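You operate a simulated robot arm through the tools that you are given. There is no shell and no other tool. Be economical: measure what you need, move in short steps, check, and stop when the job is done.

The job below is to be done with a simulated two-armed robot. You get a single attempt, and the scene is never put back.

JOB
Hang the key rings on the hooks of their colour, then wipe the tea splash off the wooden tray.
Fine: use the maroon duster and put it back; drop nothing. What is to be rubbed or washed off counts as gone when no trace of it is left.

It is judged by the outcome, as a careful person would: the job done as asked, and still so three seconds after it is handed in. It fails if anything else is knocked over, pushed out of place, dropped, spilled or broken.

ROBOT AND FRAMES
Two 7-joint arms with two-finger parallel grippers on one trunk, on a base that drives. Base frame: it is fixed to the floor where the robot stands at the start and does not move with it; the origin is under the middle of the robot, x ahead of it, y to its left, z up; the surface under the hand at the start is at about z = 760. Readings come in mm, rad, newtons and seconds.
The left shoulder is at the start at [70, 130, 1242], the right one opposite. With the tool pointing down near the work surface each hand reaches from about 100 to 460 mm from the robot's upright axis, wherever it stands, measured 20 degrees to its own side. Places, roughly: blue hook [800, -100, 1100]; maroon duster (8x11x5 cm) [400, 100, 800]; red hook [800, 0, 1100]; wooden tray (24x16x3 cm) [400, -100, 800]. Payload 1.57 kg a hand.
The TCP of each hand is the grasp point between the finger pads, 30 mm short of the fingertips. In the tool frame z runs along the fingers and y along their closing line. Largest opening 80 mm; finger width 17, thickness 12; the body of the gripper, 40 by 82 mm, starts 80 mm behind the TCP.
Orientation is told as [roll, pitch, yaw] about the base's x, y, z axes, in that order, counted from this pose: with the fingers straight down and closing along the base's y, the tool's x points along the base's -x, its y along +y and its z along -z.

CONTROLS
- The arms move only by the tool play_rows. It takes "left_rows", "right_rows" or both (then of equal length, played together; a hand with none holds still); each is a list of rows, each a list of 7 numbers: the finger opening in mm, from 0 to 80, then the shift along the tool's x, y, z in mm, then the turn, a rotation vector about the tool's x, y, z in rad. In form: [[gripper, tx, ty, tz, wx, wy, wz], ...]. A call has 1 to 10 rows; each row is the pose to reach, as a shift and turn from the pose commanded when the call began, along the tool's axes at that moment. Rows are played at 5 a second. More than 50 mm and 0.15 rad between two rows, or a gripper value outside its range, and nothing of the call is played. Where a pose cannot be reached the arm comes as near as it can. A force on the tool above 60 N (or 10 N above the force at the start of the call, whichever is more), or a blocked arm, ends the call early, and 0.2 s more pass. The fingers move at their own pace (about 108 mm/s each) and stop on an object; they squeeze with about 39 N. The grip force told is the motor's: it shows also when the fingers shut on nothing. Time passes only in rows, and 0.2 s behind the last, so rows that repeat a pose let the fingers close. The reply holds the time, the measured pose of the TCP, the force on the tool along the base axes, the opening and the grip force, in the units named above and with some noise, with the torque about the TCP (base axes, N m) and any sound that the robot's microphone picked up.
- Cameras (640 x 400 px; columns grow to the right, rows downward): "scene" is now at [134.6, 7.9, 1468.9]; the picture's right is [0.05, -1.00, 0.00], its down [-0.65, -0.03, -0.76] and it looks along [0.76, 0.04, -0.65] (base axes); focal length 214 px, centre (320, 200). "left" rides on the left gripper at [72, 7, -122] in its tool frame; the picture's right is [-0.09, 1.00, 0.00], its down [-0.84, -0.08, -0.54] and it looks along [-0.54, -0.05, 0.84] (tool axes); focal length 238 px, centre (320, 200). "right" rides on the right gripper at [72, -7, -122] in its tool frame; the picture's right is [0.09, 1.00, 0.00], its down [-0.84, 0.08, -0.54] and it looks along [-0.54, 0.05, 0.84] (tool axes); focal length 238 px, centre (320, 200). There is no depth. A picture from a camera that has moved, and an enlarged one, comes with that camera's place and axes in the base frame and with its lens. The place of the scene camera against the robot may be out by one fixed shift of up to 12 mm in any direction.
- capture(camera): a new picture of that camera. It takes no simulated time.
- raise_lower(by): slides the trunk up (or, below 0, down) by that many mm; the arms and the scene camera ride with it, the base frame stays. It gives what a move gives, with no picture.
- roll_base(legs): drives the robot by 1 to 6 legs, each [ahead, left, turn to the left] in mm, mm and rad, along the robot's own axes; the way and the turn of a leg run together, so that a leg with both is an arc; at most 1500 mm and 3.142 rad a leg. The arms and the cameras ride along, it lands a little off, and it stops where it bumps. It gives what a move gives.
- pan_tilt(pan, tilt): turns the head with the scene camera to pan (to the left, within 1.501 rad either way) and tilt (down, from -0.506 to 1.204), counted from straight ahead of the robot. It gives what a move gives.
- inspect(camera, box): a new picture of the part [left, top, right, bottom] of that camera's present view, enlarged. It takes no simulated time.
- finish_job(): hands the job in; it is judged then, once.

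Work in short steps. Places have to be worked out from the pictures, the camera data and where the tool is seen: move nearer, look again, correct. Check each grasp and each placing, and mend what went wrong. You have 120 turns and 88 pictures in all, those below and enlarged ones among them. Open the grippers and draw the arms clear of the work before you hand the job in, unless the task says otherwise; then end with one line.

The tools are called as a command line: name --argument value ..., lists and objects as JSON in quotes. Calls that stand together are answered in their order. play_rows: Moves the arms, as the interface text tells. Its arguments: {"type":"object","properties":{"left_rows":{"type":"array","items":{"type":"array","items":{"type":"number"}}},"right_rows":{"type":"array","items":{"type":"array","items":{"type":"number"}}}},"required":[]} The other tools are called the same way: raise_lower (by) slides the trunk up or down; roll_base (legs) drives the base; pan_tilt (pan, tilt) turns the head that bears the scene camera; capture (camera) takes a picture; inspect (camera, box) takes an enlarged picture of a part of a camera's view; finish_job () hands the job in.

At the start:

```text
clock: 0.0
left_tcp_pos: [324.6, 129.5, 1321.0]
left_tcp_rot: [0.001, -0.001, -0.002]
left_force: [0.5, 0.9, 0.3]
left_wrist_torque: [-0.01, 0.03, 0.0]
left_finger_gap: 79.9
left_grip_force: 0.1
right_tcp_pos: [339.4, -168.1, 1316.1]
right_tcp_rot: [-0.002, -0.002, 0.0]
right_force: [-0.2, 0.0, -0.4]
right_wrist_torque: [0.04, 0.03, 0.0]
right_finger_gap: 79.9
right_grip_force: 0.0
trunk travel left (down, up): [-880.0, 60.0]
robot x, y, heading: [-1.3, -0.4, -0.0]
head pan, tilt: [0.051, 0.712]
```

scene: 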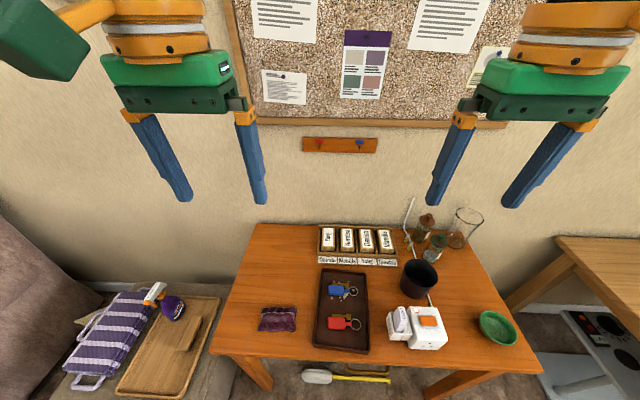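
right: 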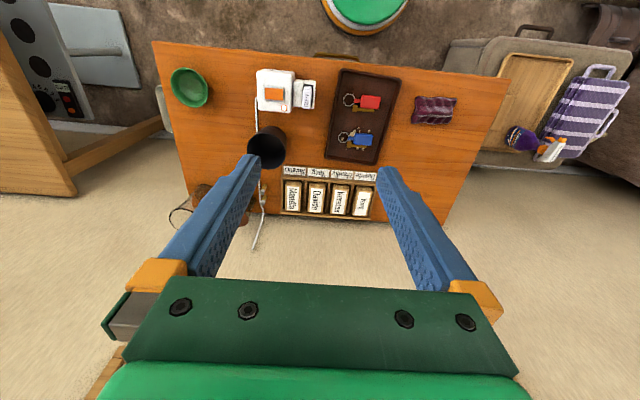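
left: 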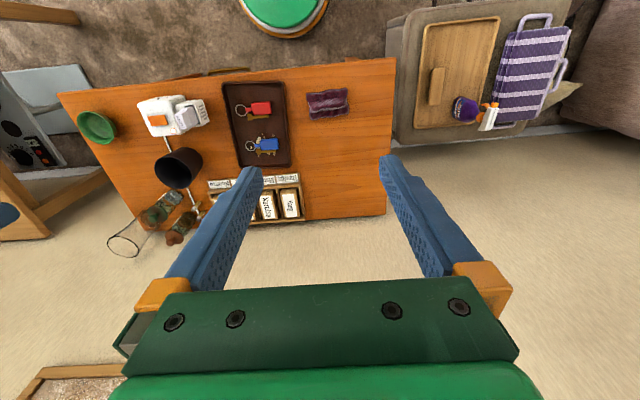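

I start with enlarged views of the tray and keys, the hooks, and the duster.

inspect --camera "scene" --box '[240, 250, 400, 360]'

inspect --camera "scene" --box '[290, 125, 390, 165]'

inspect --camera "right" --box '[300, 50, 480, 180]'

```text
3.64 times, centred on (320, 305) of scene
camera zoom: at [134.6, 7.9, 1468.9], right [0.05, -1.0, 0.0], down [-0.65, -0.03, -0.76], along [0.76, 0.04, -0.65], focal length 780 px, centre (320, -182)
```

zoom: 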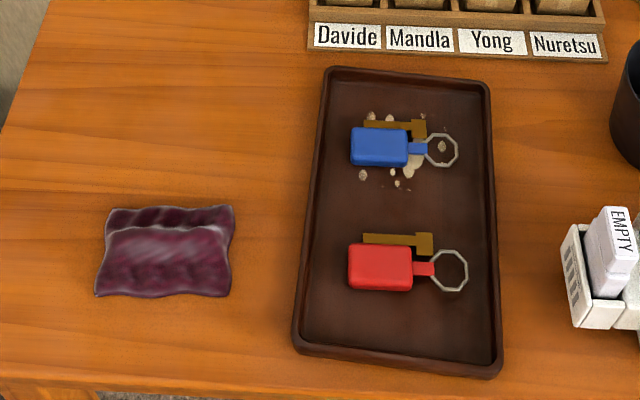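

```text
6.40 times, centred on (340, 145) of scene
camera zoom: at [134.6, 7.9, 1468.9], right [0.05, -1.0, 0.0], down [-0.65, -0.03, -0.76], along [0.76, 0.04, -0.65], focal length 1373 px, centre (192, 552)
```

zoom: 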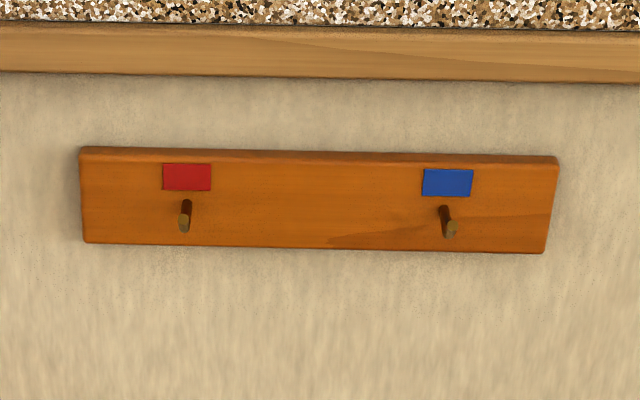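

```text
3.08 times, centred on (390, 115) of right
camera zoom: at [266.2, -174.4, 1438.8], right [-0.09, 1.0, 0.0], down [0.84, 0.08, 0.54], along [0.54, 0.05, -0.84], focal length 733 px, centre (105, 462)
```

zoom: 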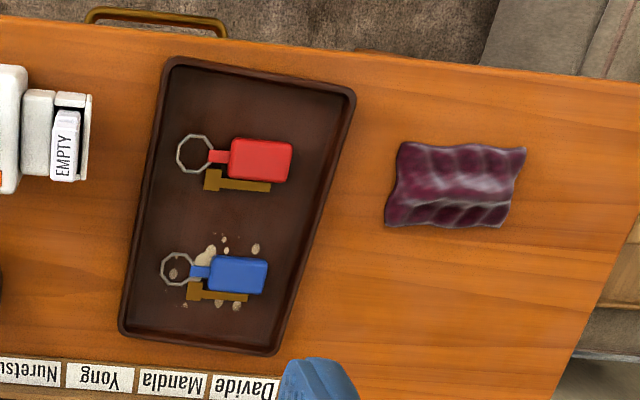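

The keys lie with their rings toward −y, so I need the tool x axis pointing to +y. That way the ring faces up once the fingers point at the wall. I bring the right hand down over the red key while yawing it by −90°.

play_rows --right_rows '[[80, -4, 12, 38, 0, 0, 0.149], [80, -8, 24, 76, 0, 0, 0.298], [80, -12, 36, 114, 0, 0, 0.447], [80, -16, 48, 152, 0, 0, 0.596], [80, -20, 60, 190, 0, 0, 0.745], [80, -24, 72, 228, 0, 0, 0.894], [80, -28, 84, 266, 0, 0, 1.043], [80, -32, 96, 304, 0, 0, 1.192], [80, -36, 108, 342, 0, 0, 1.341], [80, -40, 120, 380, 0, 0, 1.49]]'

capture --camera "right"

capture --camera "scene"

```text
clock: 2.2
left_tcp_pos: [324.8, 131.4, 1321.8]
left_tcp_rot: [-0.002, -0.001, 0.0]
left_force: [-0.3, -0.5, -0.9]
left_wrist_torque: [-0.03, 0.0, -0.01]
left_finger_gap: 80.0
left_grip_force: 0.0
right_tcp_pos: [381.4, -46.1, 936.3]
right_tcp_rot: [-0.001, 0.0, -1.495]
right_force: [-0.5, 0.8, 0.6]
right_wrist_torque: [0.01, 0.01, 0.03]
right_finger_gap: 80.1
right_grip_force: 0.0
trunk travel left (down, up): [-880.0, 60.0]
robot x, y, heading: [2.4, 2.8, -0.003]
head pan, tilt: [0.051, 0.712]
```

```text
81 pictures are left
camera right: at [367.0, 25.4, 1058.4], right [0.99, 0.17, 0.0], down [0.14, -0.83, 0.54], along [0.09, -0.53, -0.84], focal length 238 px, centre (320, 200)
```

right: 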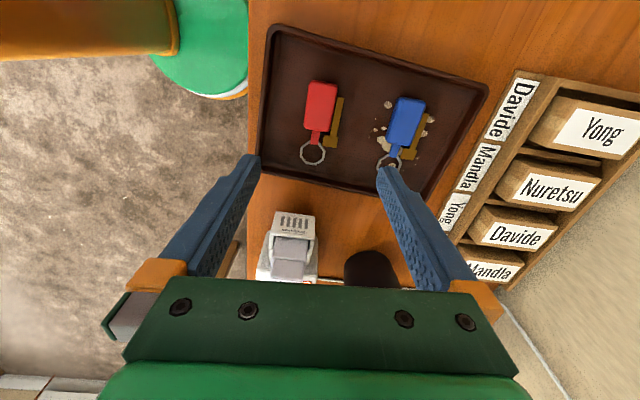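

```text
80 pictures are left
camera scene: at [135.3, 8.8, 1468.9], right [0.05, -1.0, 0.0], down [-0.65, -0.03, -0.76], along [0.76, 0.04, -0.65], focal length 214 px, centre (320, 200)
```

scene: 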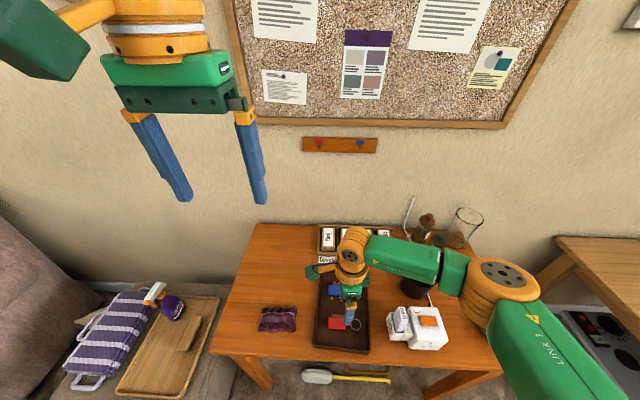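

The hand camera puts the red fob at about (378, −30) and the ring at about (377, −87). I zoom in on how the key sits next to the fob.

inspect --camera "right" --box '[280, 65, 440, 175]'

```text
3.64 times, centred on (360, 120) of right
camera zoom: at [367.0, 25.4, 1058.4], right [0.99, 0.17, 0.0], down [0.14, -0.83, 0.54], along [0.09, -0.53, -0.84], focal length 867 px, centre (174, 491)
```

zoom: 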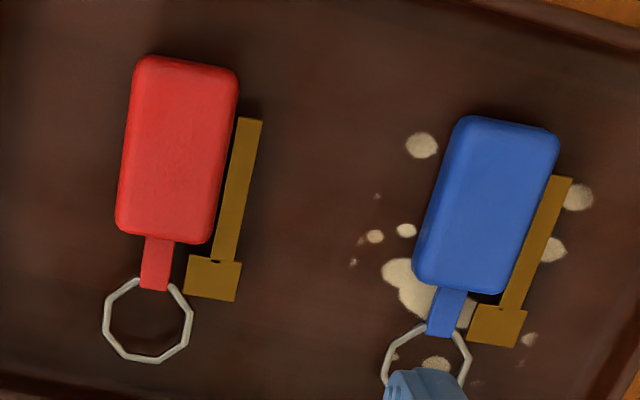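

The fob is aligned with y, and the key lies flat along its +x side, making about 42 mm to grip. I finish the yaw and lower to z≈850 over (382, −30).

play_rows --right_rows '[[80, 8, 1, 43, 0, 0, 0.04], [80, 16, 2, 86, 0, 0, 0.076], [80, 16, 2, 86, 0, 0, 0.076]]'

capture --camera "right"

```text
clock: 3.0
left_tcp_pos: [325.1, 129.3, 1322.2]
left_tcp_rot: [0.0, -0.002, 0.0]
left_force: [0.0, -0.3, -1.2]
left_wrist_torque: [0.01, 0.04, 0.0]
left_finger_gap: 80.0
left_grip_force: 0.0
right_tcp_pos: [379.7, -31.1, 848.4]
right_tcp_rot: [0.001, 0.0, -1.566]
right_force: [0.0, 0.3, 0.0]
right_wrist_torque: [0.0, -0.01, -0.01]
right_finger_gap: 80.2
right_grip_force: 0.1
trunk travel left (down, up): [-880.0, 60.0]
robot x, y, heading: [0.4, -0.1, -0.0]
head pan, tilt: [0.051, 0.712]
```

```text
78 pictures are left
camera right: at [371.6, 41.2, 972.9], right [1.0, 0.1, 0.0], down [0.08, -0.84, 0.54], along [0.05, -0.54, -0.84], focal length 238 px, centre (320, 200)
```

right: 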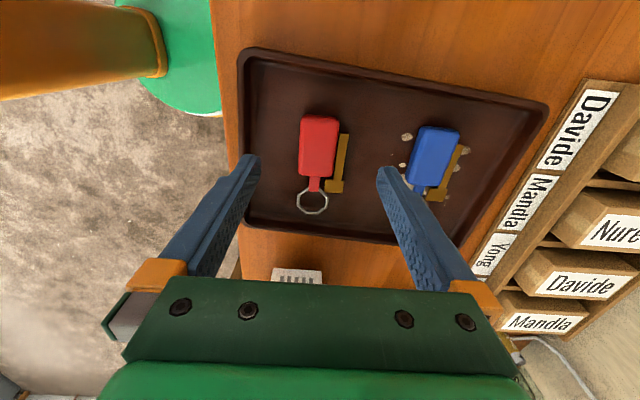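

The alignment is good, so I descend until the fingertips are just above the tray floor (TCP about 801).

play_rows --right_rows '[[80, 0, 2, 25, 0, 0, 0], [80, 0, 3, 40, 0, 0, 0], [80, 0, 3, 47, 0, 0, 0]]'

capture --camera "right"

```text
clock: 3.8
left_tcp_pos: [323.5, 129.8, 1322.4]
left_tcp_rot: [0.0, -0.002, 0.001]
left_force: [-0.4, 0.3, -0.2]
left_wrist_torque: [0.0, 0.0, -0.01]
left_finger_gap: 79.8
left_grip_force: 0.0
right_tcp_pos: [383.2, -31.6, 802.8]
right_tcp_rot: [0.002, 0.001, -1.567]
right_force: [-0.2, 1.4, 0.1]
right_wrist_torque: [-0.01, 0.03, -0.03]
right_finger_gap: 80.1
right_grip_force: 0.0
trunk travel left (down, up): [-880.0, 60.0]
robot x, y, heading: [0.8, -0.2, -0.004]
head pan, tilt: [0.051, 0.712]
```

```text
77 pictures are left
camera right: at [375.1, 40.5, 925.8], right [1.0, 0.1, 0.0], down [0.08, -0.84, 0.54], along [0.05, -0.54, -0.84], focal length 238 px, centre (320, 200)
```

right: 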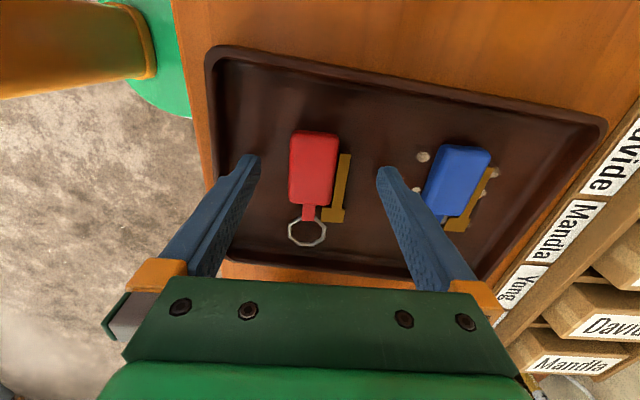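

The fingertips are at about z=772 around the fob. I go 3 mm lower and close.

play_rows --right_rows '[[80, 0, -1, 3, 0, 0, 0], [60, 0, -1, 3, 0, 0, 0], [48, 0, -1, 3, 0, 0, 0], [30, 0, -1, 3, 0, 0, 0], [15, 0, -1, 3, 0, 0, 0], [15, 0, -1, 3, 0, 0, 0]]'

capture --camera "right"

```text
clock: 5.2
left_tcp_pos: [325.5, 129.7, 1321.3]
left_tcp_rot: [0.0, 0.002, 0.0]
left_force: [-0.4, 0.1, -0.2]
left_wrist_torque: [0.03, 0.0, 0.01]
left_finger_gap: 79.9
left_grip_force: 0.1
right_tcp_pos: [382.5, -31.8, 799.0]
right_tcp_rot: [-0.001, -0.001, -1.566]
right_force: [-0.8, 0.6, -0.4]
right_wrist_torque: [-0.03, 0.01, -0.05]
right_finger_gap: 40.1
right_grip_force: 38.9
trunk travel left (down, up): [-880.0, 60.0]
robot x, y, heading: [-0.0, 1.3, 0.001]
head pan, tilt: [0.051, 0.712]
```

```text
76 pictures are left
camera right: at [374.1, 40.5, 922.7], right [1.0, 0.1, 0.0], down [0.08, -0.84, 0.54], along [0.05, -0.54, -0.84], focal length 238 px, centre (320, 200)
```

right: 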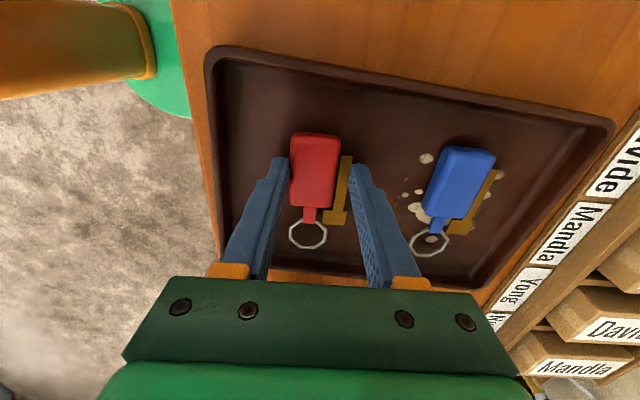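

Holding at a 40 mm gap as expected. I lift 100 mm and check.

play_rows --right_rows '[[15, 0, 0, -10, 0, 0, 0], [15, 0, 0, -40, 0, 0, 0], [15, 0, 0, -80, 0, 0, 0], [15, 0, 0, -120, 0, 0, 0], [15, 0, 0, -160, 0, 0, 0]]'

capture --camera "right"

```text
clock: 6.4
left_tcp_pos: [325.8, 129.3, 1321.1]
left_tcp_rot: [0.0, 0.0, -0.001]
left_force: [0.2, 0.2, 0.6]
left_wrist_torque: [0.0, 0.02, 0.05]
left_finger_gap: 80.0
left_grip_force: 0.1
right_tcp_pos: [380.4, -32.6, 960.4]
right_tcp_rot: [0.0, -0.001, -1.567]
right_force: [-0.9, 0.2, -0.2]
right_wrist_torque: [-0.01, -0.01, -0.03]
right_finger_gap: 39.8
right_grip_force: 39.1
trunk travel left (down, up): [-880.0, 60.0]
robot x, y, heading: [0.1, 0.7, 0.005]
head pan, tilt: [0.051, 0.712]
```

```text
75 pictures are left
camera right: at [372.8, 40.3, 1083.5], right [1.0, 0.1, 0.0], down [0.08, -0.84, 0.54], along [0.05, -0.54, -0.84], focal length 238 px, centre (320, 200)
```

right: 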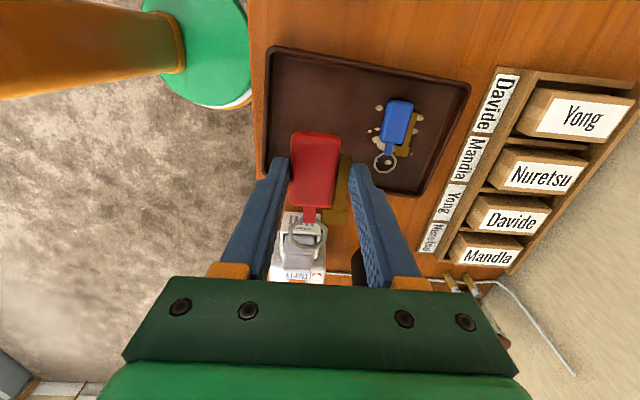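

Solid grasp: the ring centre sits at about (−58, −6, 25) in the tool frame. Next I rotate the hand so the fingers face the wall with the ring up, which is −120° about tool (1,1,1), rising 100 mm as it turns.

play_rows --right_rows '[[15, 0, 0, -10, -0.0854, -0.0854, -0.0854], [15, 0, 0, -20, -0.1708, -0.1708, -0.1708], [15, 0, 0, -30, -0.2562, -0.2562, -0.2562], [15, 0, 0, -40, -0.3416, -0.3416, -0.3416], [15, 0, 0, -50, -0.427, -0.427, -0.427], [15, 0, 0, -60, -0.5124, -0.5124, -0.5124], [15, 0, 0, -70, -0.5978, -0.5978, -0.5978], [15, 0, 0, -80, -0.6832, -0.6832, -0.6832], [15, 0, 0, -90, -0.7686, -0.7686, -0.7686], [15, 0, 0, -100, -0.854, -0.854, -0.854]]'

play_rows --right_rows '[[15, 0, 0, 0, -0.071, -0.071, -0.071], [15, 0, 0, 0, -0.142, -0.142, -0.142], [15, 0, 0, 0, -0.213, -0.213, -0.213], [15, 0, 0, 0, -0.284, -0.284, -0.284], [15, 0, 0, 0, -0.3552, -0.3552, -0.3552], [15, 0, 0, 0, -0.3552, -0.3552, -0.3552]]'

capture --camera "right"

capture --camera "scene"

```text
clock: 8.6
left_tcp_pos: [324.0, 129.8, 1321.7]
left_tcp_rot: [0.001, -0.001, -0.001]
left_force: [0.2, -0.1, -1.5]
left_wrist_torque: [0.0, -0.01, 0.02]
left_finger_gap: 80.1
left_grip_force: 0.0
right_tcp_pos: [382.4, -30.6, 1060.3]
right_tcp_rot: [0.608, -1.073, -0.965]
right_force: [-0.3, 0.7, -0.9]
right_wrist_torque: [-0.04, -0.01, 0.01]
right_finger_gap: 40.0
right_grip_force: 39.0
trunk travel left (down, up): [-880.0, 60.0]
robot x, y, heading: [-1.2, -5.5, -0.007]
head pan, tilt: [0.051, 0.712]
```

```text
clock: 10.0
left_tcp_pos: [324.2, 129.8, 1321.7]
left_tcp_rot: [0.0, 0.0, 0.001]
left_force: [-0.4, -0.6, -0.3]
left_wrist_torque: [0.0, 0.0, -0.03]
left_finger_gap: 80.0
left_grip_force: 0.0
right_tcp_pos: [408.0, -9.9, 1081.6]
right_tcp_rot: [-0.211, -1.569, 0.215]
right_force: [0.0, -0.2, -0.1]
right_wrist_torque: [-0.02, -0.01, -0.03]
right_finger_gap: 39.9
right_grip_force: 38.9
right hand out of reach, approached as far as the arm can: row 4, 5, 6
trunk travel left (down, up): [-880.0, 60.0]
robot x, y, heading: [-0.8, -2.4, -0.004]
head pan, tilt: [0.051, 0.712]
```

```text
74 pictures are left
camera right: at [284.1, -16.3, 1011.0], right [0.0, 1.0, -0.09], down [-0.54, 0.08, 0.84], along [0.84, 0.05, 0.54], focal length 238 px, centre (320, 200)
```

right: 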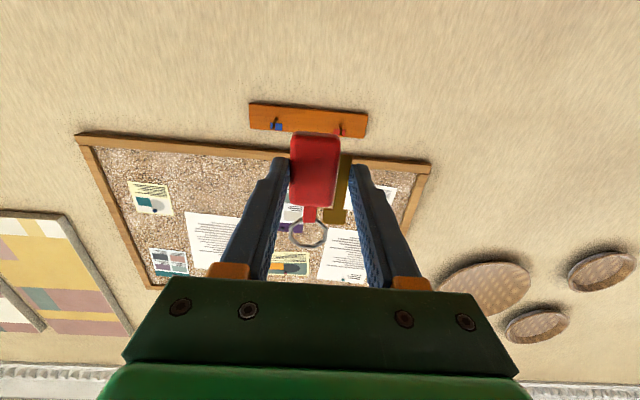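

```text
73 pictures are left
camera scene: at [134.6, 8.1, 1468.9], right [0.05, -1.0, 0.0], down [-0.65, -0.03, -0.76], along [0.76, 0.04, -0.65], focal length 214 px, centre (320, 200)
```

scene: 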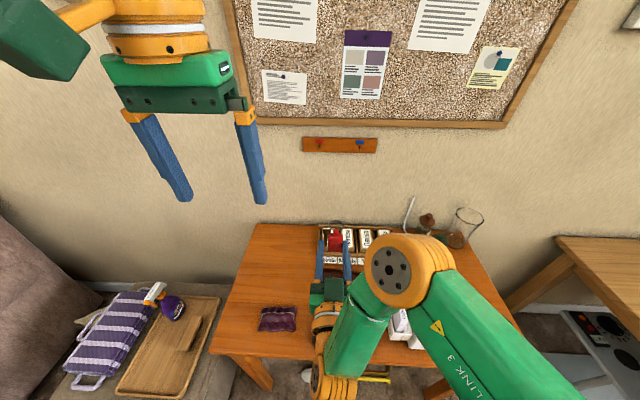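

The hand now faces the wall with the ring up. I zoom in on the hook board from both cameras to triangulate it.

inspect --camera "right" --box '[240, 90, 400, 190]'

inspect --camera "scene" --box '[290, 125, 390, 165]'

```text
4.00 times, centred on (320, 140) of right
camera zoom: at [284.1, -16.3, 1011.0], right [0.0, 1.0, -0.09], down [-0.54, 0.08, 0.84], along [0.84, 0.05, 0.54], focal length 953 px, centre (320, 440)
```

zoom: 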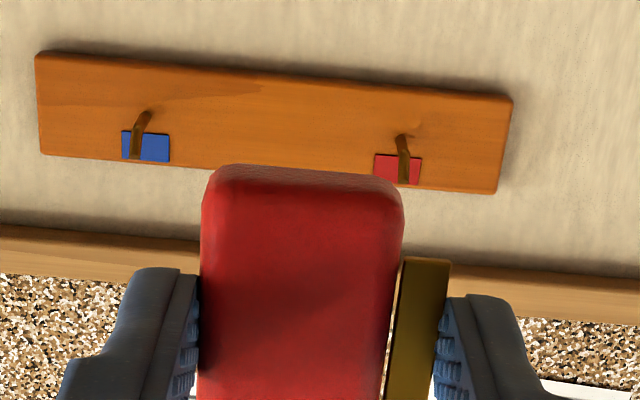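

```text
6.40 times, centred on (340, 145) of scene
camera zoom: at [134.6, 8.1, 1468.9], right [0.05, -1.0, 0.0], down [-0.65, -0.03, -0.76], along [0.76, 0.04, -0.65], focal length 1373 px, centre (192, 552)
```

zoom: 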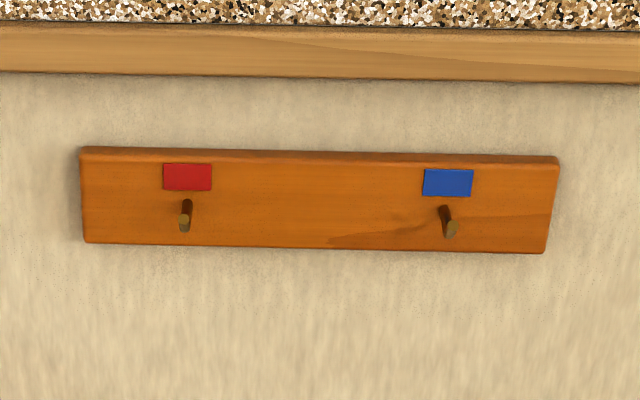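

From both views the board face is at x≈788. The red peg's tip is at about (747, 38, 1154), and its base at about (788, 38, 1143), so it slopes slightly up toward the tip. I move the hand forward to x≈640 for a closer look.

play_rows --right_rows '[[15, -5, 10, 35, 0, 0, 0], [15, -10, 20, 72, 0, 0, 0], [15, -16, 32, 110, 0, 0, 0], [15, -22, 45, 148, 0, 0, 0], [15, -28, 60, 185, 0, 0, 0], [15, -32, 70, 222, 0, 0, 0], [15, -35, 75, 258, 0, 0, 0], [15, -35, 75, 258, 0, 0, 0]]'

capture --camera "right"

```text
clock: 11.8
left_tcp_pos: [324.9, 130.1, 1321.1]
left_tcp_rot: [-0.003, -0.004, -0.001]
left_force: [0.0, 0.0, -0.2]
left_wrist_torque: [0.0, -0.01, -0.01]
left_finger_gap: 80.0
left_grip_force: 0.0
right_tcp_pos: [612.0, 49.1, 1140.4]
right_tcp_rot: [-1.605, -1.568, 1.609]
right_force: [-0.5, 0.1, -1.0]
right_wrist_torque: [-0.02, 0.02, -0.01]
right_finger_gap: 39.8
right_grip_force: 39.3
right hand out of reach, approached as far as the arm can: row 6, 7, 8
trunk travel left (down, up): [-880.0, 60.0]
robot x, y, heading: [-0.5, 0.5, -0.0]
head pan, tilt: [0.051, 0.712]
```

```text
70 pictures are left
camera right: at [488.9, 43.0, 1068.6], right [0.0, 1.0, -0.09], down [-0.54, 0.08, 0.84], along [0.84, 0.05, 0.54], focal length 238 px, centre (320, 200)
```

right: 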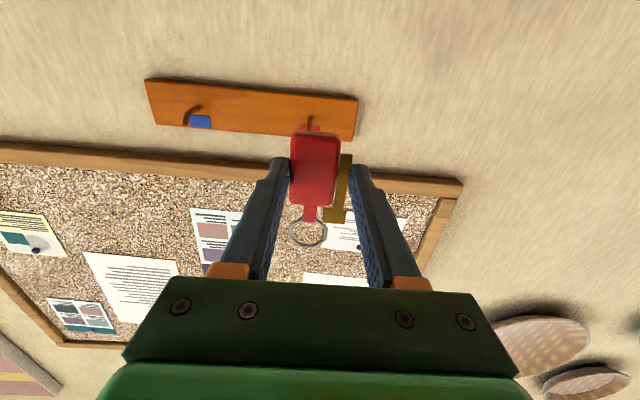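

The arm runs out of reach at x≈612, so the base must drive ahead about 190 mm. I look down first to check the base, table front and floor.

pan_tilt --pan 0.0 --tilt 1.2

capture --camera "scene"

```text
clock: 12.7
left_tcp_pos: [324.7, 129.1, 1321.6]
left_tcp_rot: [0.001, -0.001, 0.001]
left_force: [0.7, 0.2, 0.3]
left_wrist_torque: [-0.01, -0.01, 0.03]
left_finger_gap: 80.0
left_grip_force: 0.1
right_tcp_pos: [612.8, 48.3, 1138.6]
right_tcp_rot: [1.15, -1.568, -1.147]
right_force: [-0.1, -0.1, 0.0]
right_wrist_torque: [0.01, 0.03, 0.01]
right_finger_gap: 39.8
right_grip_force: 39.6
trunk travel left (down, up): [-880.0, 60.0]
robot x, y, heading: [-2.5, 3.0, 0.001]
head pan, tilt: [0.0, 1.201]
```

```text
69 pictures are left
camera scene: at [106.6, 3.6, 1433.9], right [0.0, -1.0, 0.0], down [-0.93, 0.0, -0.36], along [0.36, 0.0, -0.93], focal length 214 px, centre (320, 200)
```

scene: 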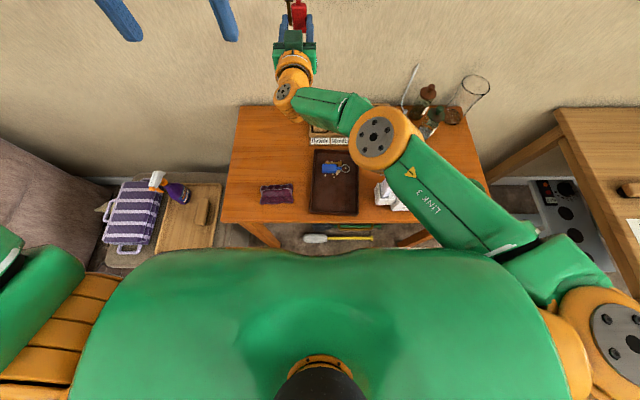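

A broom lies under the table front at x≈390 on the floor, and the base front edge is at about x=225, so I can only drive around 100 mm ahead. Lateral offset and height cost reach too, so I'll pull the hand back, lower the trunk 100 mm, and drive about 95 ahead and 90 left.

play_rows --right_rows '[[15, 0, 0, -40, 0, 0, 0], [15, 0, 0, -80, 0, 0, 0], [15, 0, 0, -120, 0, 0, 0], [15, 0, 0, -120, 0, 0, 0]]'

raise_lower --by -90

roll_base --legs '[[0, 90, 0], [95, 0, 0]]'

pan_tilt --pan 0.0 --tilt 0.5

capture --camera "scene"

capture --camera "right"

```text
clock: 13.7
left_tcp_pos: [324.9, 129.3, 1321.5]
left_tcp_rot: [-0.001, 0.001, 0.001]
left_force: [0.2, 0.0, 0.2]
left_wrist_torque: [-0.02, -0.02, 0.02]
left_finger_gap: 80.0
left_grip_force: 0.0
right_tcp_pos: [491.5, 48.6, 1139.1]
right_tcp_rot: [2.376, -1.568, -2.373]
right_force: [0.5, -0.5, -0.3]
right_wrist_torque: [0.04, -0.04, -0.02]
right_finger_gap: 39.9
right_grip_force: 39.1
trunk travel left (down, up): [-880.0, 60.0]
robot x, y, heading: [-5.7, 1.7, -0.002]
head pan, tilt: [0.0, 1.201]
```

```text
clock: 15.0
left_tcp_pos: [325.1, 129.6, 1232.0]
left_tcp_rot: [0.0, 0.0, -0.001]
left_force: [0.3, 1.1, -0.4]
left_wrist_torque: [0.01, 0.05, -0.04]
left_finger_gap: 80.0
left_grip_force: 0.0
right_tcp_pos: [492.0, 48.8, 1048.1]
right_tcp_rot: [2.466, -1.572, -2.464]
right_force: [-0.3, 0.1, 0.0]
right_wrist_torque: [0.02, 0.0, 0.02]
right_finger_gap: 39.9
right_grip_force: 39.1
trunk travel left (down, up): [-790.0, 150.0]
robot x, y, heading: [-0.9, 1.1, -0.002]
head pan, tilt: [0.0, 1.201]
```

```text
clock: 16.8
left_tcp_pos: [415.8, 219.3, 1232.9]
left_tcp_rot: [-0.001, -0.006, -0.001]
left_force: [-0.7, 0.5, 0.8]
left_wrist_torque: [0.01, -0.06, -0.03]
left_finger_gap: 79.7
left_grip_force: 0.0
right_tcp_pos: [582.5, 139.5, 1050.2]
right_tcp_rot: [3.14, -1.567, -3.135]
right_force: [-0.8, -0.2, -0.4]
right_wrist_torque: [-0.01, 0.03, -0.04]
right_finger_gap: 39.8
right_grip_force: 38.9
trunk travel left (down, up): [-790.0, 150.0]
robot x, y, heading: [89.6, 88.0, 0.006]
head pan, tilt: [0.0, 1.201]
```

```text
clock: 17.9
left_tcp_pos: [417.5, 219.3, 1231.2]
left_tcp_rot: [-0.002, -0.002, -0.002]
left_force: [-0.5, 1.3, 0.4]
left_wrist_torque: [-0.01, -0.04, 0.01]
left_finger_gap: 80.2
left_grip_force: 0.1
right_tcp_pos: [586.4, 138.0, 1048.3]
right_tcp_rot: [2.62, -1.573, -2.613]
right_force: [0.7, 1.0, -1.0]
right_wrist_torque: [-0.01, 0.03, 0.01]
right_finger_gap: 39.6
right_grip_force: 38.8
trunk travel left (down, up): [-790.0, 150.0]
robot x, y, heading: [95.2, 91.4, -0.003]
head pan, tilt: [0.0, 0.499]
```

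```text
68 pictures are left
camera scene: at [235.5, 94.1, 1397.6], right [0.0, -1.0, 0.0], down [-0.48, 0.0, -0.88], along [0.88, 0.0, -0.48], focal length 214 px, centre (320, 200)
```

scene: 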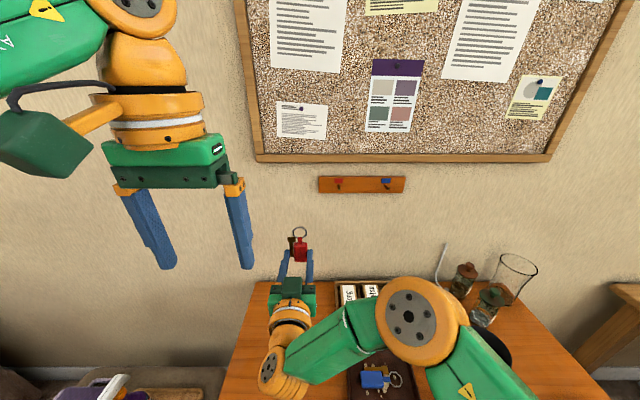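

```text
67 pictures are left
camera right: at [462.9, 132.4, 978.1], right [0.0, 1.0, -0.09], down [-0.54, 0.07, 0.84], along [0.84, 0.05, 0.54], focal length 238 px, centre (320, 200)
```

right: 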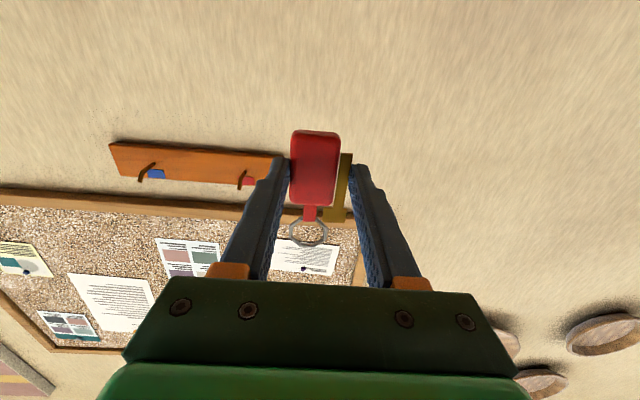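

The hand is clear. I shift it toward the red hook with the tip still about 80 mm short, to (645, 44, 1085).

play_rows --right_rows '[[15, -12, -32, 15, 0, 0, 0], [15, -24, -64, 30, 0, 0, 0], [15, -37, -94, 50, 0, 0, 0], [15, -37, -94, 59, 0, 0, 0], [15, -37, -94, 59, 0, 0, 0]]'

inspect --camera "right" --box '[160, 80, 400, 260]'

inspect --camera "scene" --box '[300, 160, 420, 250]'

```text
clock: 19.1
left_tcp_pos: [419.1, 220.3, 1232.1]
left_tcp_rot: [0.0, 0.001, -0.001]
left_force: [-0.5, -1.1, -0.6]
left_wrist_torque: [-0.02, 0.01, 0.0]
left_finger_gap: 80.0
left_grip_force: 0.0
right_tcp_pos: [644.9, 45.6, 1085.2]
right_tcp_rot: [2.34, -1.571, -2.336]
right_force: [-0.2, -0.6, -1.0]
right_wrist_torque: [0.02, -0.02, -0.01]
right_finger_gap: 39.8
right_grip_force: 38.9
trunk travel left (down, up): [-790.0, 150.0]
robot x, y, heading: [95.1, 91.1, 0.002]
head pan, tilt: [0.0, 0.499]
```

```text
2.22 times, centred on (280, 170) of right
camera zoom: at [522.6, 39.3, 1014.9], right [0.0, 1.0, -0.09], down [-0.54, 0.07, 0.84], along [0.84, 0.05, 0.54], focal length 530 px, centre (409, 267)
```

zoom: 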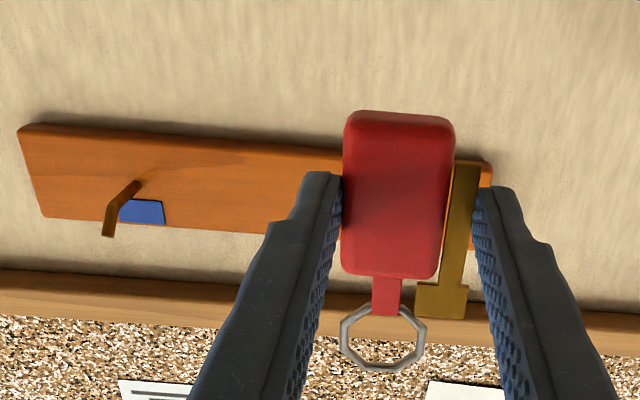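

```text
4.44 times, centred on (360, 205) of scene
camera zoom: at [236.1, 94.2, 1397.6], right [0.0, -1.0, 0.0], down [-0.48, 0.0, -0.88], along [0.88, 0.0, -0.48], focal length 953 px, centre (142, 178)
```

zoom: 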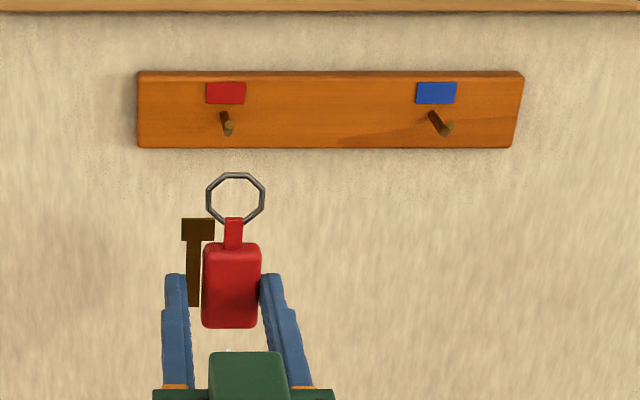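

The scene camera sees both the ring and the peg, and the ring needs about 2 mm toward −y and 7 mm up. I advance to just short of the tip and check.

play_rows --right_rows '[[15, -4, -1, 20, 0, 0, 0], [15, -7, -2, 40, 0, 0, 0], [15, -7, -2, 52, 0, 0, 0], [15, -7, -2, 52, 0, 0, 0]]'

inspect --camera "right" --box '[240, 120, 400, 260]'

inspect --camera "scene" --box '[320, 165, 380, 225]'

```text
clock: 20.1
left_tcp_pos: [419.9, 220.2, 1232.8]
left_tcp_rot: [0.0, 0.001, 0.0]
left_force: [-0.4, -0.1, 0.0]
left_wrist_torque: [0.04, -0.01, -0.02]
left_finger_gap: 80.1
left_grip_force: 0.2
right_tcp_pos: [698.1, 44.8, 1092.4]
right_tcp_rot: [-3.109, -1.572, 3.114]
right_force: [-0.3, 0.2, -1.0]
right_wrist_torque: [0.01, 0.02, 0.0]
right_finger_gap: 40.0
right_grip_force: 39.1
trunk travel left (down, up): [-790.0, 150.0]
robot x, y, heading: [95.4, 91.8, -0.0]
head pan, tilt: [0.0, 0.499]
```

```text
2.86 times, centred on (320, 190) of right
camera zoom: at [574.7, 37.5, 1022.1], right [-0.01, 1.0, -0.09], down [-0.54, 0.07, 0.84], along [0.84, 0.05, 0.54], focal length 681 px, centre (320, 229)
```

zoom: 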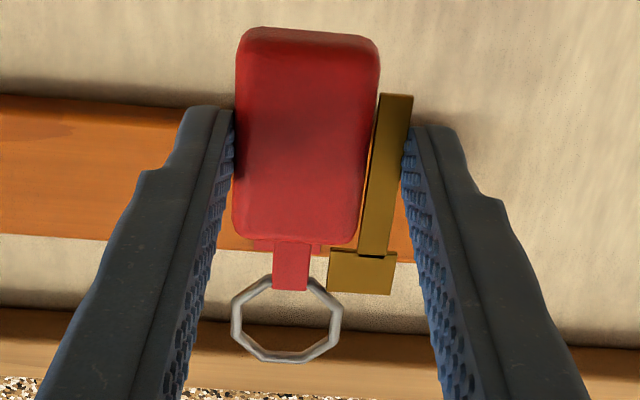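

```text
6.67 times, centred on (350, 195) of scene
camera zoom: at [236.0, 94.2, 1397.6], right [0.0, -1.0, 0.0], down [-0.48, 0.0, -0.88], along [0.88, 0.0, -0.48], focal length 1430 px, centre (120, 233)
```

zoom: 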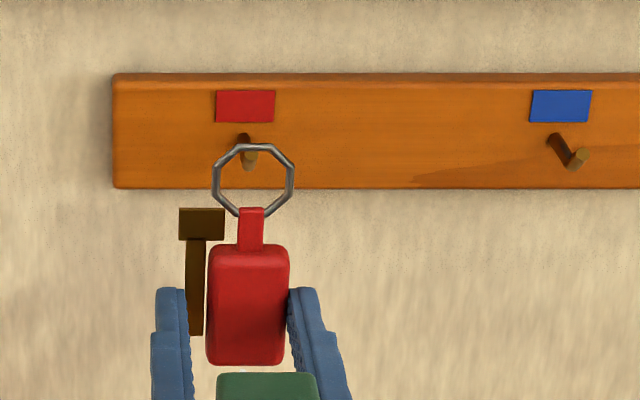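

In scene-camera terms the ring centre lines up with the peg tip in y and within 2 mm in z. I push forward 45 mm to thread it.

play_rows --right_rows '[[15, 0, 0, 12, 0, 0, 0], [15, 0, 0, 24, 0, 0, 0], [15, 0, 0, 36, 0, 0, 0], [15, 0, 0, 45, 0, 0, 0], [15, 0, 0, 45, 0, 0, 0]]'

inspect --camera "scene" --box '[320, 165, 380, 225]'

inspect --camera "right" --box '[240, 120, 400, 260]'

```text
clock: 21.3
left_tcp_pos: [419.1, 219.8, 1231.2]
left_tcp_rot: [0.0, 0.002, 0.0]
left_force: [0.3, 0.2, -0.2]
left_wrist_torque: [0.0, 0.03, 0.01]
left_finger_gap: 79.9
left_grip_force: 0.0
right_tcp_pos: [742.1, 43.7, 1093.2]
right_tcp_rot: [2.192, -1.572, -2.187]
right_force: [0.3, 0.0, 0.5]
right_wrist_torque: [0.03, 0.03, -0.03]
right_finger_gap: 39.8
right_grip_force: 39.2
trunk travel left (down, up): [-790.0, 150.0]
robot x, y, heading: [97.2, 86.7, -0.0]
head pan, tilt: [0.0, 0.499]
```

```text
6.67 times, centred on (350, 195) of scene
camera zoom: at [236.1, 94.1, 1397.6], right [0.0, -1.0, 0.0], down [-0.48, 0.0, -0.88], along [0.88, 0.0, -0.48], focal length 1430 px, centre (120, 233)
```

zoom: 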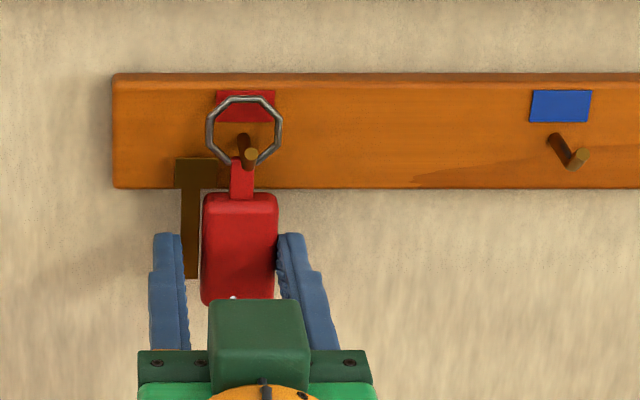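

```text
2.86 times, centred on (320, 190) of right
camera zoom: at [619.2, 37.6, 1022.5], right [-0.01, 1.0, -0.09], down [-0.54, 0.07, 0.84], along [0.84, 0.05, 0.54], focal length 681 px, centre (320, 229)
```

zoom: 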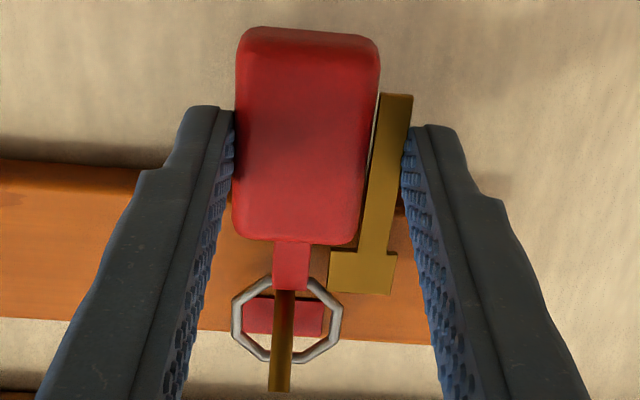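

The peg is through the ring. I lower gently until the ring rests on the peg.

play_rows --right_rows '[[15, 4, 0, 3, 0, 0, 0], [15, 8, 0, 3, 0, 0, 0], [15, 11, 0, 3, 0, 0, 0], [15, 13, 0, 3, 0, 0, 0], [15, 13, 0, 3, 0, 0, 0]]'

inspect --camera "scene" --box '[320, 165, 380, 225]'

inspect --camera "right" --box '[240, 120, 400, 260]'

```text
clock: 22.5
left_tcp_pos: [419.7, 220.1, 1231.7]
left_tcp_rot: [0.0, -0.001, 0.0]
left_force: [0.4, 1.3, 0.2]
left_wrist_torque: [0.0, 0.02, -0.01]
left_finger_gap: 80.0
left_grip_force: 0.1
right_tcp_pos: [745.2, 44.4, 1080.2]
right_tcp_rot: [0.134, -1.569, -0.134]
right_force: [0.1, 1.5, 0.2]
right_wrist_torque: [0.0, 0.02, 0.02]
right_finger_gap: 39.9
right_grip_force: 39.0
trunk travel left (down, up): [-790.0, 150.0]
robot x, y, heading: [92.1, 88.6, 0.003]
head pan, tilt: [0.0, 0.499]
```

```text
6.67 times, centred on (350, 195) of scene
camera zoom: at [236.2, 94.1, 1397.6], right [0.0, -1.0, 0.0], down [-0.48, 0.0, -0.88], along [0.88, 0.0, -0.48], focal length 1430 px, centre (120, 233)
```

zoom: 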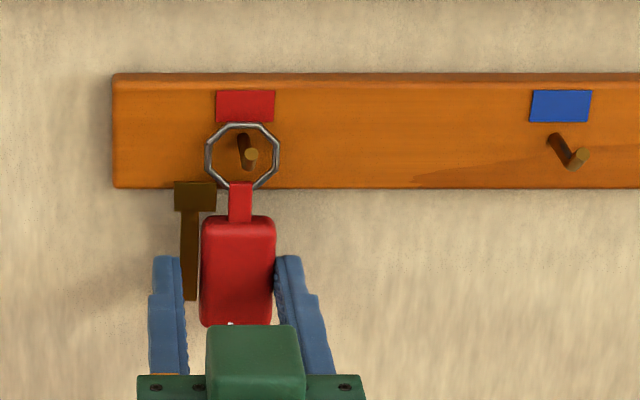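

```text
2.86 times, centred on (320, 190) of right
camera zoom: at [622.9, 37.8, 1009.5], right [0.0, 1.0, -0.09], down [-0.54, 0.08, 0.84], along [0.84, 0.05, 0.54], focal length 681 px, centre (320, 229)
```

zoom: 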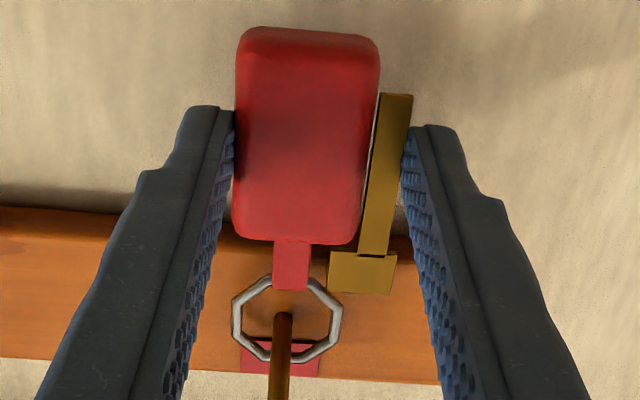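

There are about 6 mm left before contact. I continue down in small steps.

play_rows --right_rows '[[15, 2, -1, 0, 0, 0, 0], [15, 4, -1, 0, 0, 0, 0], [15, 6, -1, 0, 0, 0, 0], [15, 7, -1, 0, 0, 0, 0]]'

inspect --camera "scene" --box '[320, 165, 380, 225]'

```text
clock: 23.5
left_tcp_pos: [418.8, 219.8, 1232.4]
left_tcp_rot: [0.001, -0.003, 0.0]
left_force: [0.0, -0.1, -0.4]
left_wrist_torque: [0.02, -0.04, -0.03]
left_finger_gap: 80.0
left_grip_force: 0.1
right_tcp_pos: [745.6, 44.8, 1075.3]
right_tcp_rot: [0.337, -1.569, -0.336]
right_force: [2.5, -1.0, 4.5]
right_wrist_torque: [0.06, 0.0, -0.01]
right_finger_gap: 40.0
right_grip_force: 39.2
right hand out of reach, approached as far as the arm can: row 4
trunk travel left (down, up): [-790.0, 150.0]
robot x, y, heading: [94.6, 88.8, 0.001]
head pan, tilt: [0.0, 0.499]
```

```text
6.67 times, centred on (350, 195) of scene
camera zoom: at [235.5, 93.5, 1397.7], right [0.0, -1.0, 0.0], down [-0.48, 0.0, -0.88], along [0.88, 0.0, -0.48], focal length 1430 px, centre (120, 233)
```

zoom: 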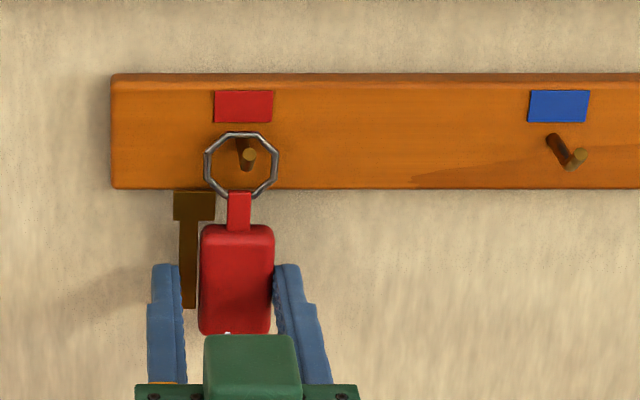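

Contact is felt (+4.5 N in z), so the ring is resting on the peg. I open the fingers while holding position.

play_rows --right_rows '[[42, 0, 0, 0, 0, 0, 0], [50, 0, 0, 0, 0, 0, 0], [65, 0, 0, 0, 0, 0, 0], [65, 0, 0, 0, 0, 0, 0]]'

inspect --camera "scene" --box '[320, 165, 380, 225]'

inspect --camera "right" --box '[240, 120, 400, 260]'

```text
clock: 24.5
left_tcp_pos: [419.7, 217.8, 1231.8]
left_tcp_rot: [0.001, 0.001, -0.001]
left_force: [0.5, 0.8, 0.2]
left_wrist_torque: [0.0, 0.03, 0.0]
left_finger_gap: 80.1
left_grip_force: 0.0
right_tcp_pos: [745.8, 45.1, 1075.1]
right_tcp_rot: [0.05, -1.566, -0.05]
right_force: [0.2, 0.5, 0.5]
right_wrist_torque: [0.0, 0.01, -0.02]
right_finger_gap: 65.2
right_grip_force: 0.0
trunk travel left (down, up): [-790.0, 150.0]
robot x, y, heading: [95.2, 89.5, 0.002]
head pan, tilt: [0.0, 0.499]
```

```text
6.67 times, centred on (350, 195) of scene
camera zoom: at [236.0, 94.2, 1397.6], right [0.0, -1.0, 0.0], down [-0.48, 0.0, -0.88], along [0.88, 0.0, -0.48], focal length 1430 px, centre (120, 233)
```

zoom: 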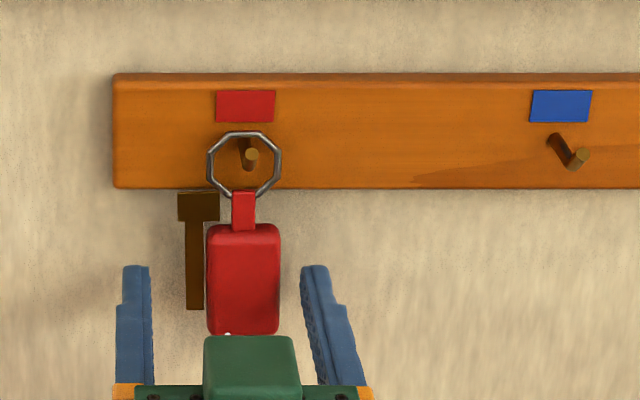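

```text
2.86 times, centred on (320, 190) of right
camera zoom: at [622.8, 38.9, 1005.0], right [0.0, 1.0, -0.09], down [-0.54, 0.08, 0.84], along [0.84, 0.05, 0.54], focal length 681 px, centre (320, 229)
```

zoom: 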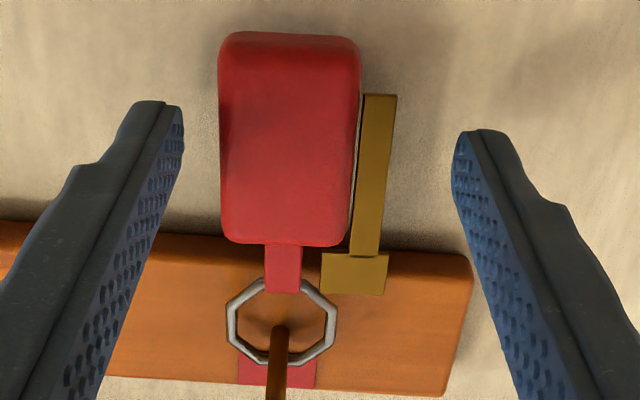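

The red ring hangs free on its peg. I withdraw the hand straight back.

play_rows --right_rows '[[65, 0, 0, -30, 0, 0, 0], [65, 0, 0, -75, 0, 0, 0], [65, 0, 0, -120, 0, 0, 0], [65, 0, 0, -165, 0, 0, 0], [65, 0, 0, -210, 0, 0, 0], [65, 0, 0, -210, 0, 0, 0]]'

capture --camera "scene"

```text
clock: 25.9
left_tcp_pos: [419.2, 219.8, 1231.6]
left_tcp_rot: [-0.003, -0.001, 0.0]
left_force: [0.4, 0.1, -0.3]
left_wrist_torque: [-0.01, 0.06, 0.0]
left_finger_gap: 80.1
left_grip_force: 0.0
right_tcp_pos: [534.7, 42.9, 1074.9]
right_tcp_rot: [2.445, -1.569, -2.441]
right_force: [0.7, 1.2, -0.8]
right_wrist_torque: [-0.01, 0.06, 0.0]
right_finger_gap: 64.8
right_grip_force: 0.2
right hand out of reach, approached as far as the arm can: row 1
trunk travel left (down, up): [-790.0, 150.0]
robot x, y, heading: [94.6, 89.9, 0.0]
head pan, tilt: [0.0, 0.499]
```

```text
55 pictures are left
camera scene: at [236.3, 94.1, 1397.6], right [0.0, -1.0, 0.0], down [-0.48, 0.0, -0.88], along [0.88, 0.0, -0.48], focal length 214 px, centre (320, 200)
```

scene: 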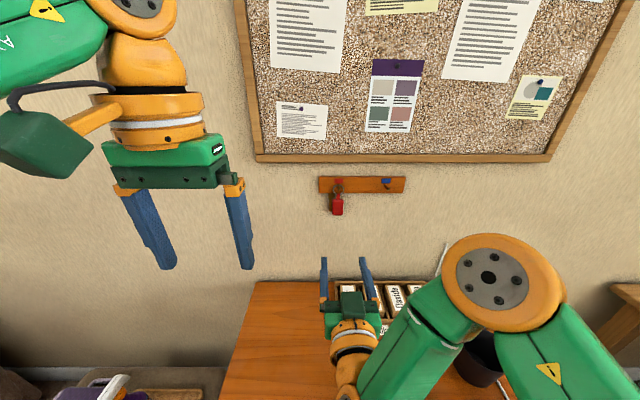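

Red is hung. For blue I raise the trunk back 90 mm and drive 132 mm to the right, then turn the hand back to fingers-down.

raise_lower --by 90

roll_base --legs '[[0, -132, 0]]'

play_rows --right_rows '[[80, 0, 0, 0, 0.0854, 0.0854, 0.0854], [80, 0, 0, 0, 0.1708, 0.1708, 0.1708], [80, 0, 0, 0, 0.2562, 0.2562, 0.2562], [80, 0, 0, 0, 0.3416, 0.3416, 0.3416], [80, 0, 0, 0, 0.427, 0.427, 0.427], [80, 0, 0, 0, 0.5124, 0.5124, 0.5124], [80, 0, 0, 0, 0.5978, 0.5978, 0.5978], [80, 0, 0, 0, 0.6832, 0.6832, 0.6832], [80, 0, 0, 0, 0.7686, 0.7686, 0.7686], [80, 0, 0, 0, 0.854, 0.854, 0.854]]'

play_rows --right_rows '[[80, 0, 0, 0, 0.071, 0.071, 0.071], [80, 0, 0, 0, 0.142, 0.142, 0.142], [80, 0, 0, 0, 0.213, 0.213, 0.213], [80, 0, 0, 0, 0.284, 0.284, 0.284], [80, 0, 0, 0, 0.3552, 0.3552, 0.3552], [80, 0, 0, 0, 0.3552, 0.3552, 0.3552]]'

```text
clock: 27.1
left_tcp_pos: [420.0, 220.6, 1320.9]
left_tcp_rot: [0.0, -0.001, 0.0]
left_force: [-0.3, 0.2, 0.1]
left_wrist_torque: [0.0, 0.03, -0.03]
left_finger_gap: 80.0
left_grip_force: 0.1
right_tcp_pos: [536.1, 42.7, 1162.8]
right_tcp_rot: [2.554, -1.57, -2.549]
right_force: [0.1, -0.6, -0.2]
right_wrist_torque: [-0.02, -0.01, 0.01]
right_finger_gap: 65.1
right_grip_force: 0.0
trunk travel left (down, up): [-880.0, 60.0]
robot x, y, heading: [93.5, 87.6, 0.003]
head pan, tilt: [0.0, 0.499]
```

```text
clock: 28.4
left_tcp_pos: [419.7, 93.7, 1321.5]
left_tcp_rot: [-0.004, 0.001, 0.003]
left_force: [0.3, 0.8, 0.0]
left_wrist_torque: [-0.01, 0.01, -0.01]
left_finger_gap: 80.0
left_grip_force: 0.2
right_tcp_pos: [534.9, -83.5, 1164.2]
right_tcp_rot: [-1.699, -1.567, 1.706]
right_force: [0.8, 0.6, -0.1]
right_wrist_torque: [0.0, -0.03, -0.03]
right_finger_gap: 65.1
right_grip_force: 0.0
trunk travel left (down, up): [-880.0, 60.0]
robot x, y, heading: [92.9, -40.3, -0.001]
head pan, tilt: [0.0, 0.499]
```

```text
clock: 30.6
left_tcp_pos: [420.0, 89.5, 1322.1]
left_tcp_rot: [-0.001, 0.001, 0.003]
left_force: [0.2, -0.4, -0.8]
left_wrist_torque: [0.01, 0.02, -0.01]
left_finger_gap: 79.9
left_grip_force: 0.0
right_tcp_pos: [535.7, -88.2, 1164.1]
right_tcp_rot: [0.3, -0.403, -1.267]
right_force: [0.0, 1.0, 0.3]
right_wrist_torque: [-0.03, -0.02, -0.04]
right_finger_gap: 79.9
right_grip_force: 0.1
trunk travel left (down, up): [-880.0, 60.0]
robot x, y, heading: [95.9, -43.8, 0.001]
head pan, tilt: [0.0, 0.499]
```

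```text
clock: 32.0
left_tcp_pos: [419.2, 89.1, 1321.5]
left_tcp_rot: [-0.002, -0.002, 0.002]
left_force: [-0.4, 1.1, -0.1]
left_wrist_torque: [0.01, -0.04, 0.03]
left_finger_gap: 79.7
left_grip_force: 0.0
right_tcp_pos: [535.9, -86.8, 1163.4]
right_tcp_rot: [0.0, 0.001, -1.566]
right_force: [0.7, 0.5, -0.3]
right_wrist_torque: [0.03, 0.01, 0.0]
right_finger_gap: 80.1
right_grip_force: 0.1
trunk travel left (down, up): [-880.0, 60.0]
robot x, y, heading: [96.5, -39.9, -0.001]
head pan, tilt: [0.0, 0.499]
```

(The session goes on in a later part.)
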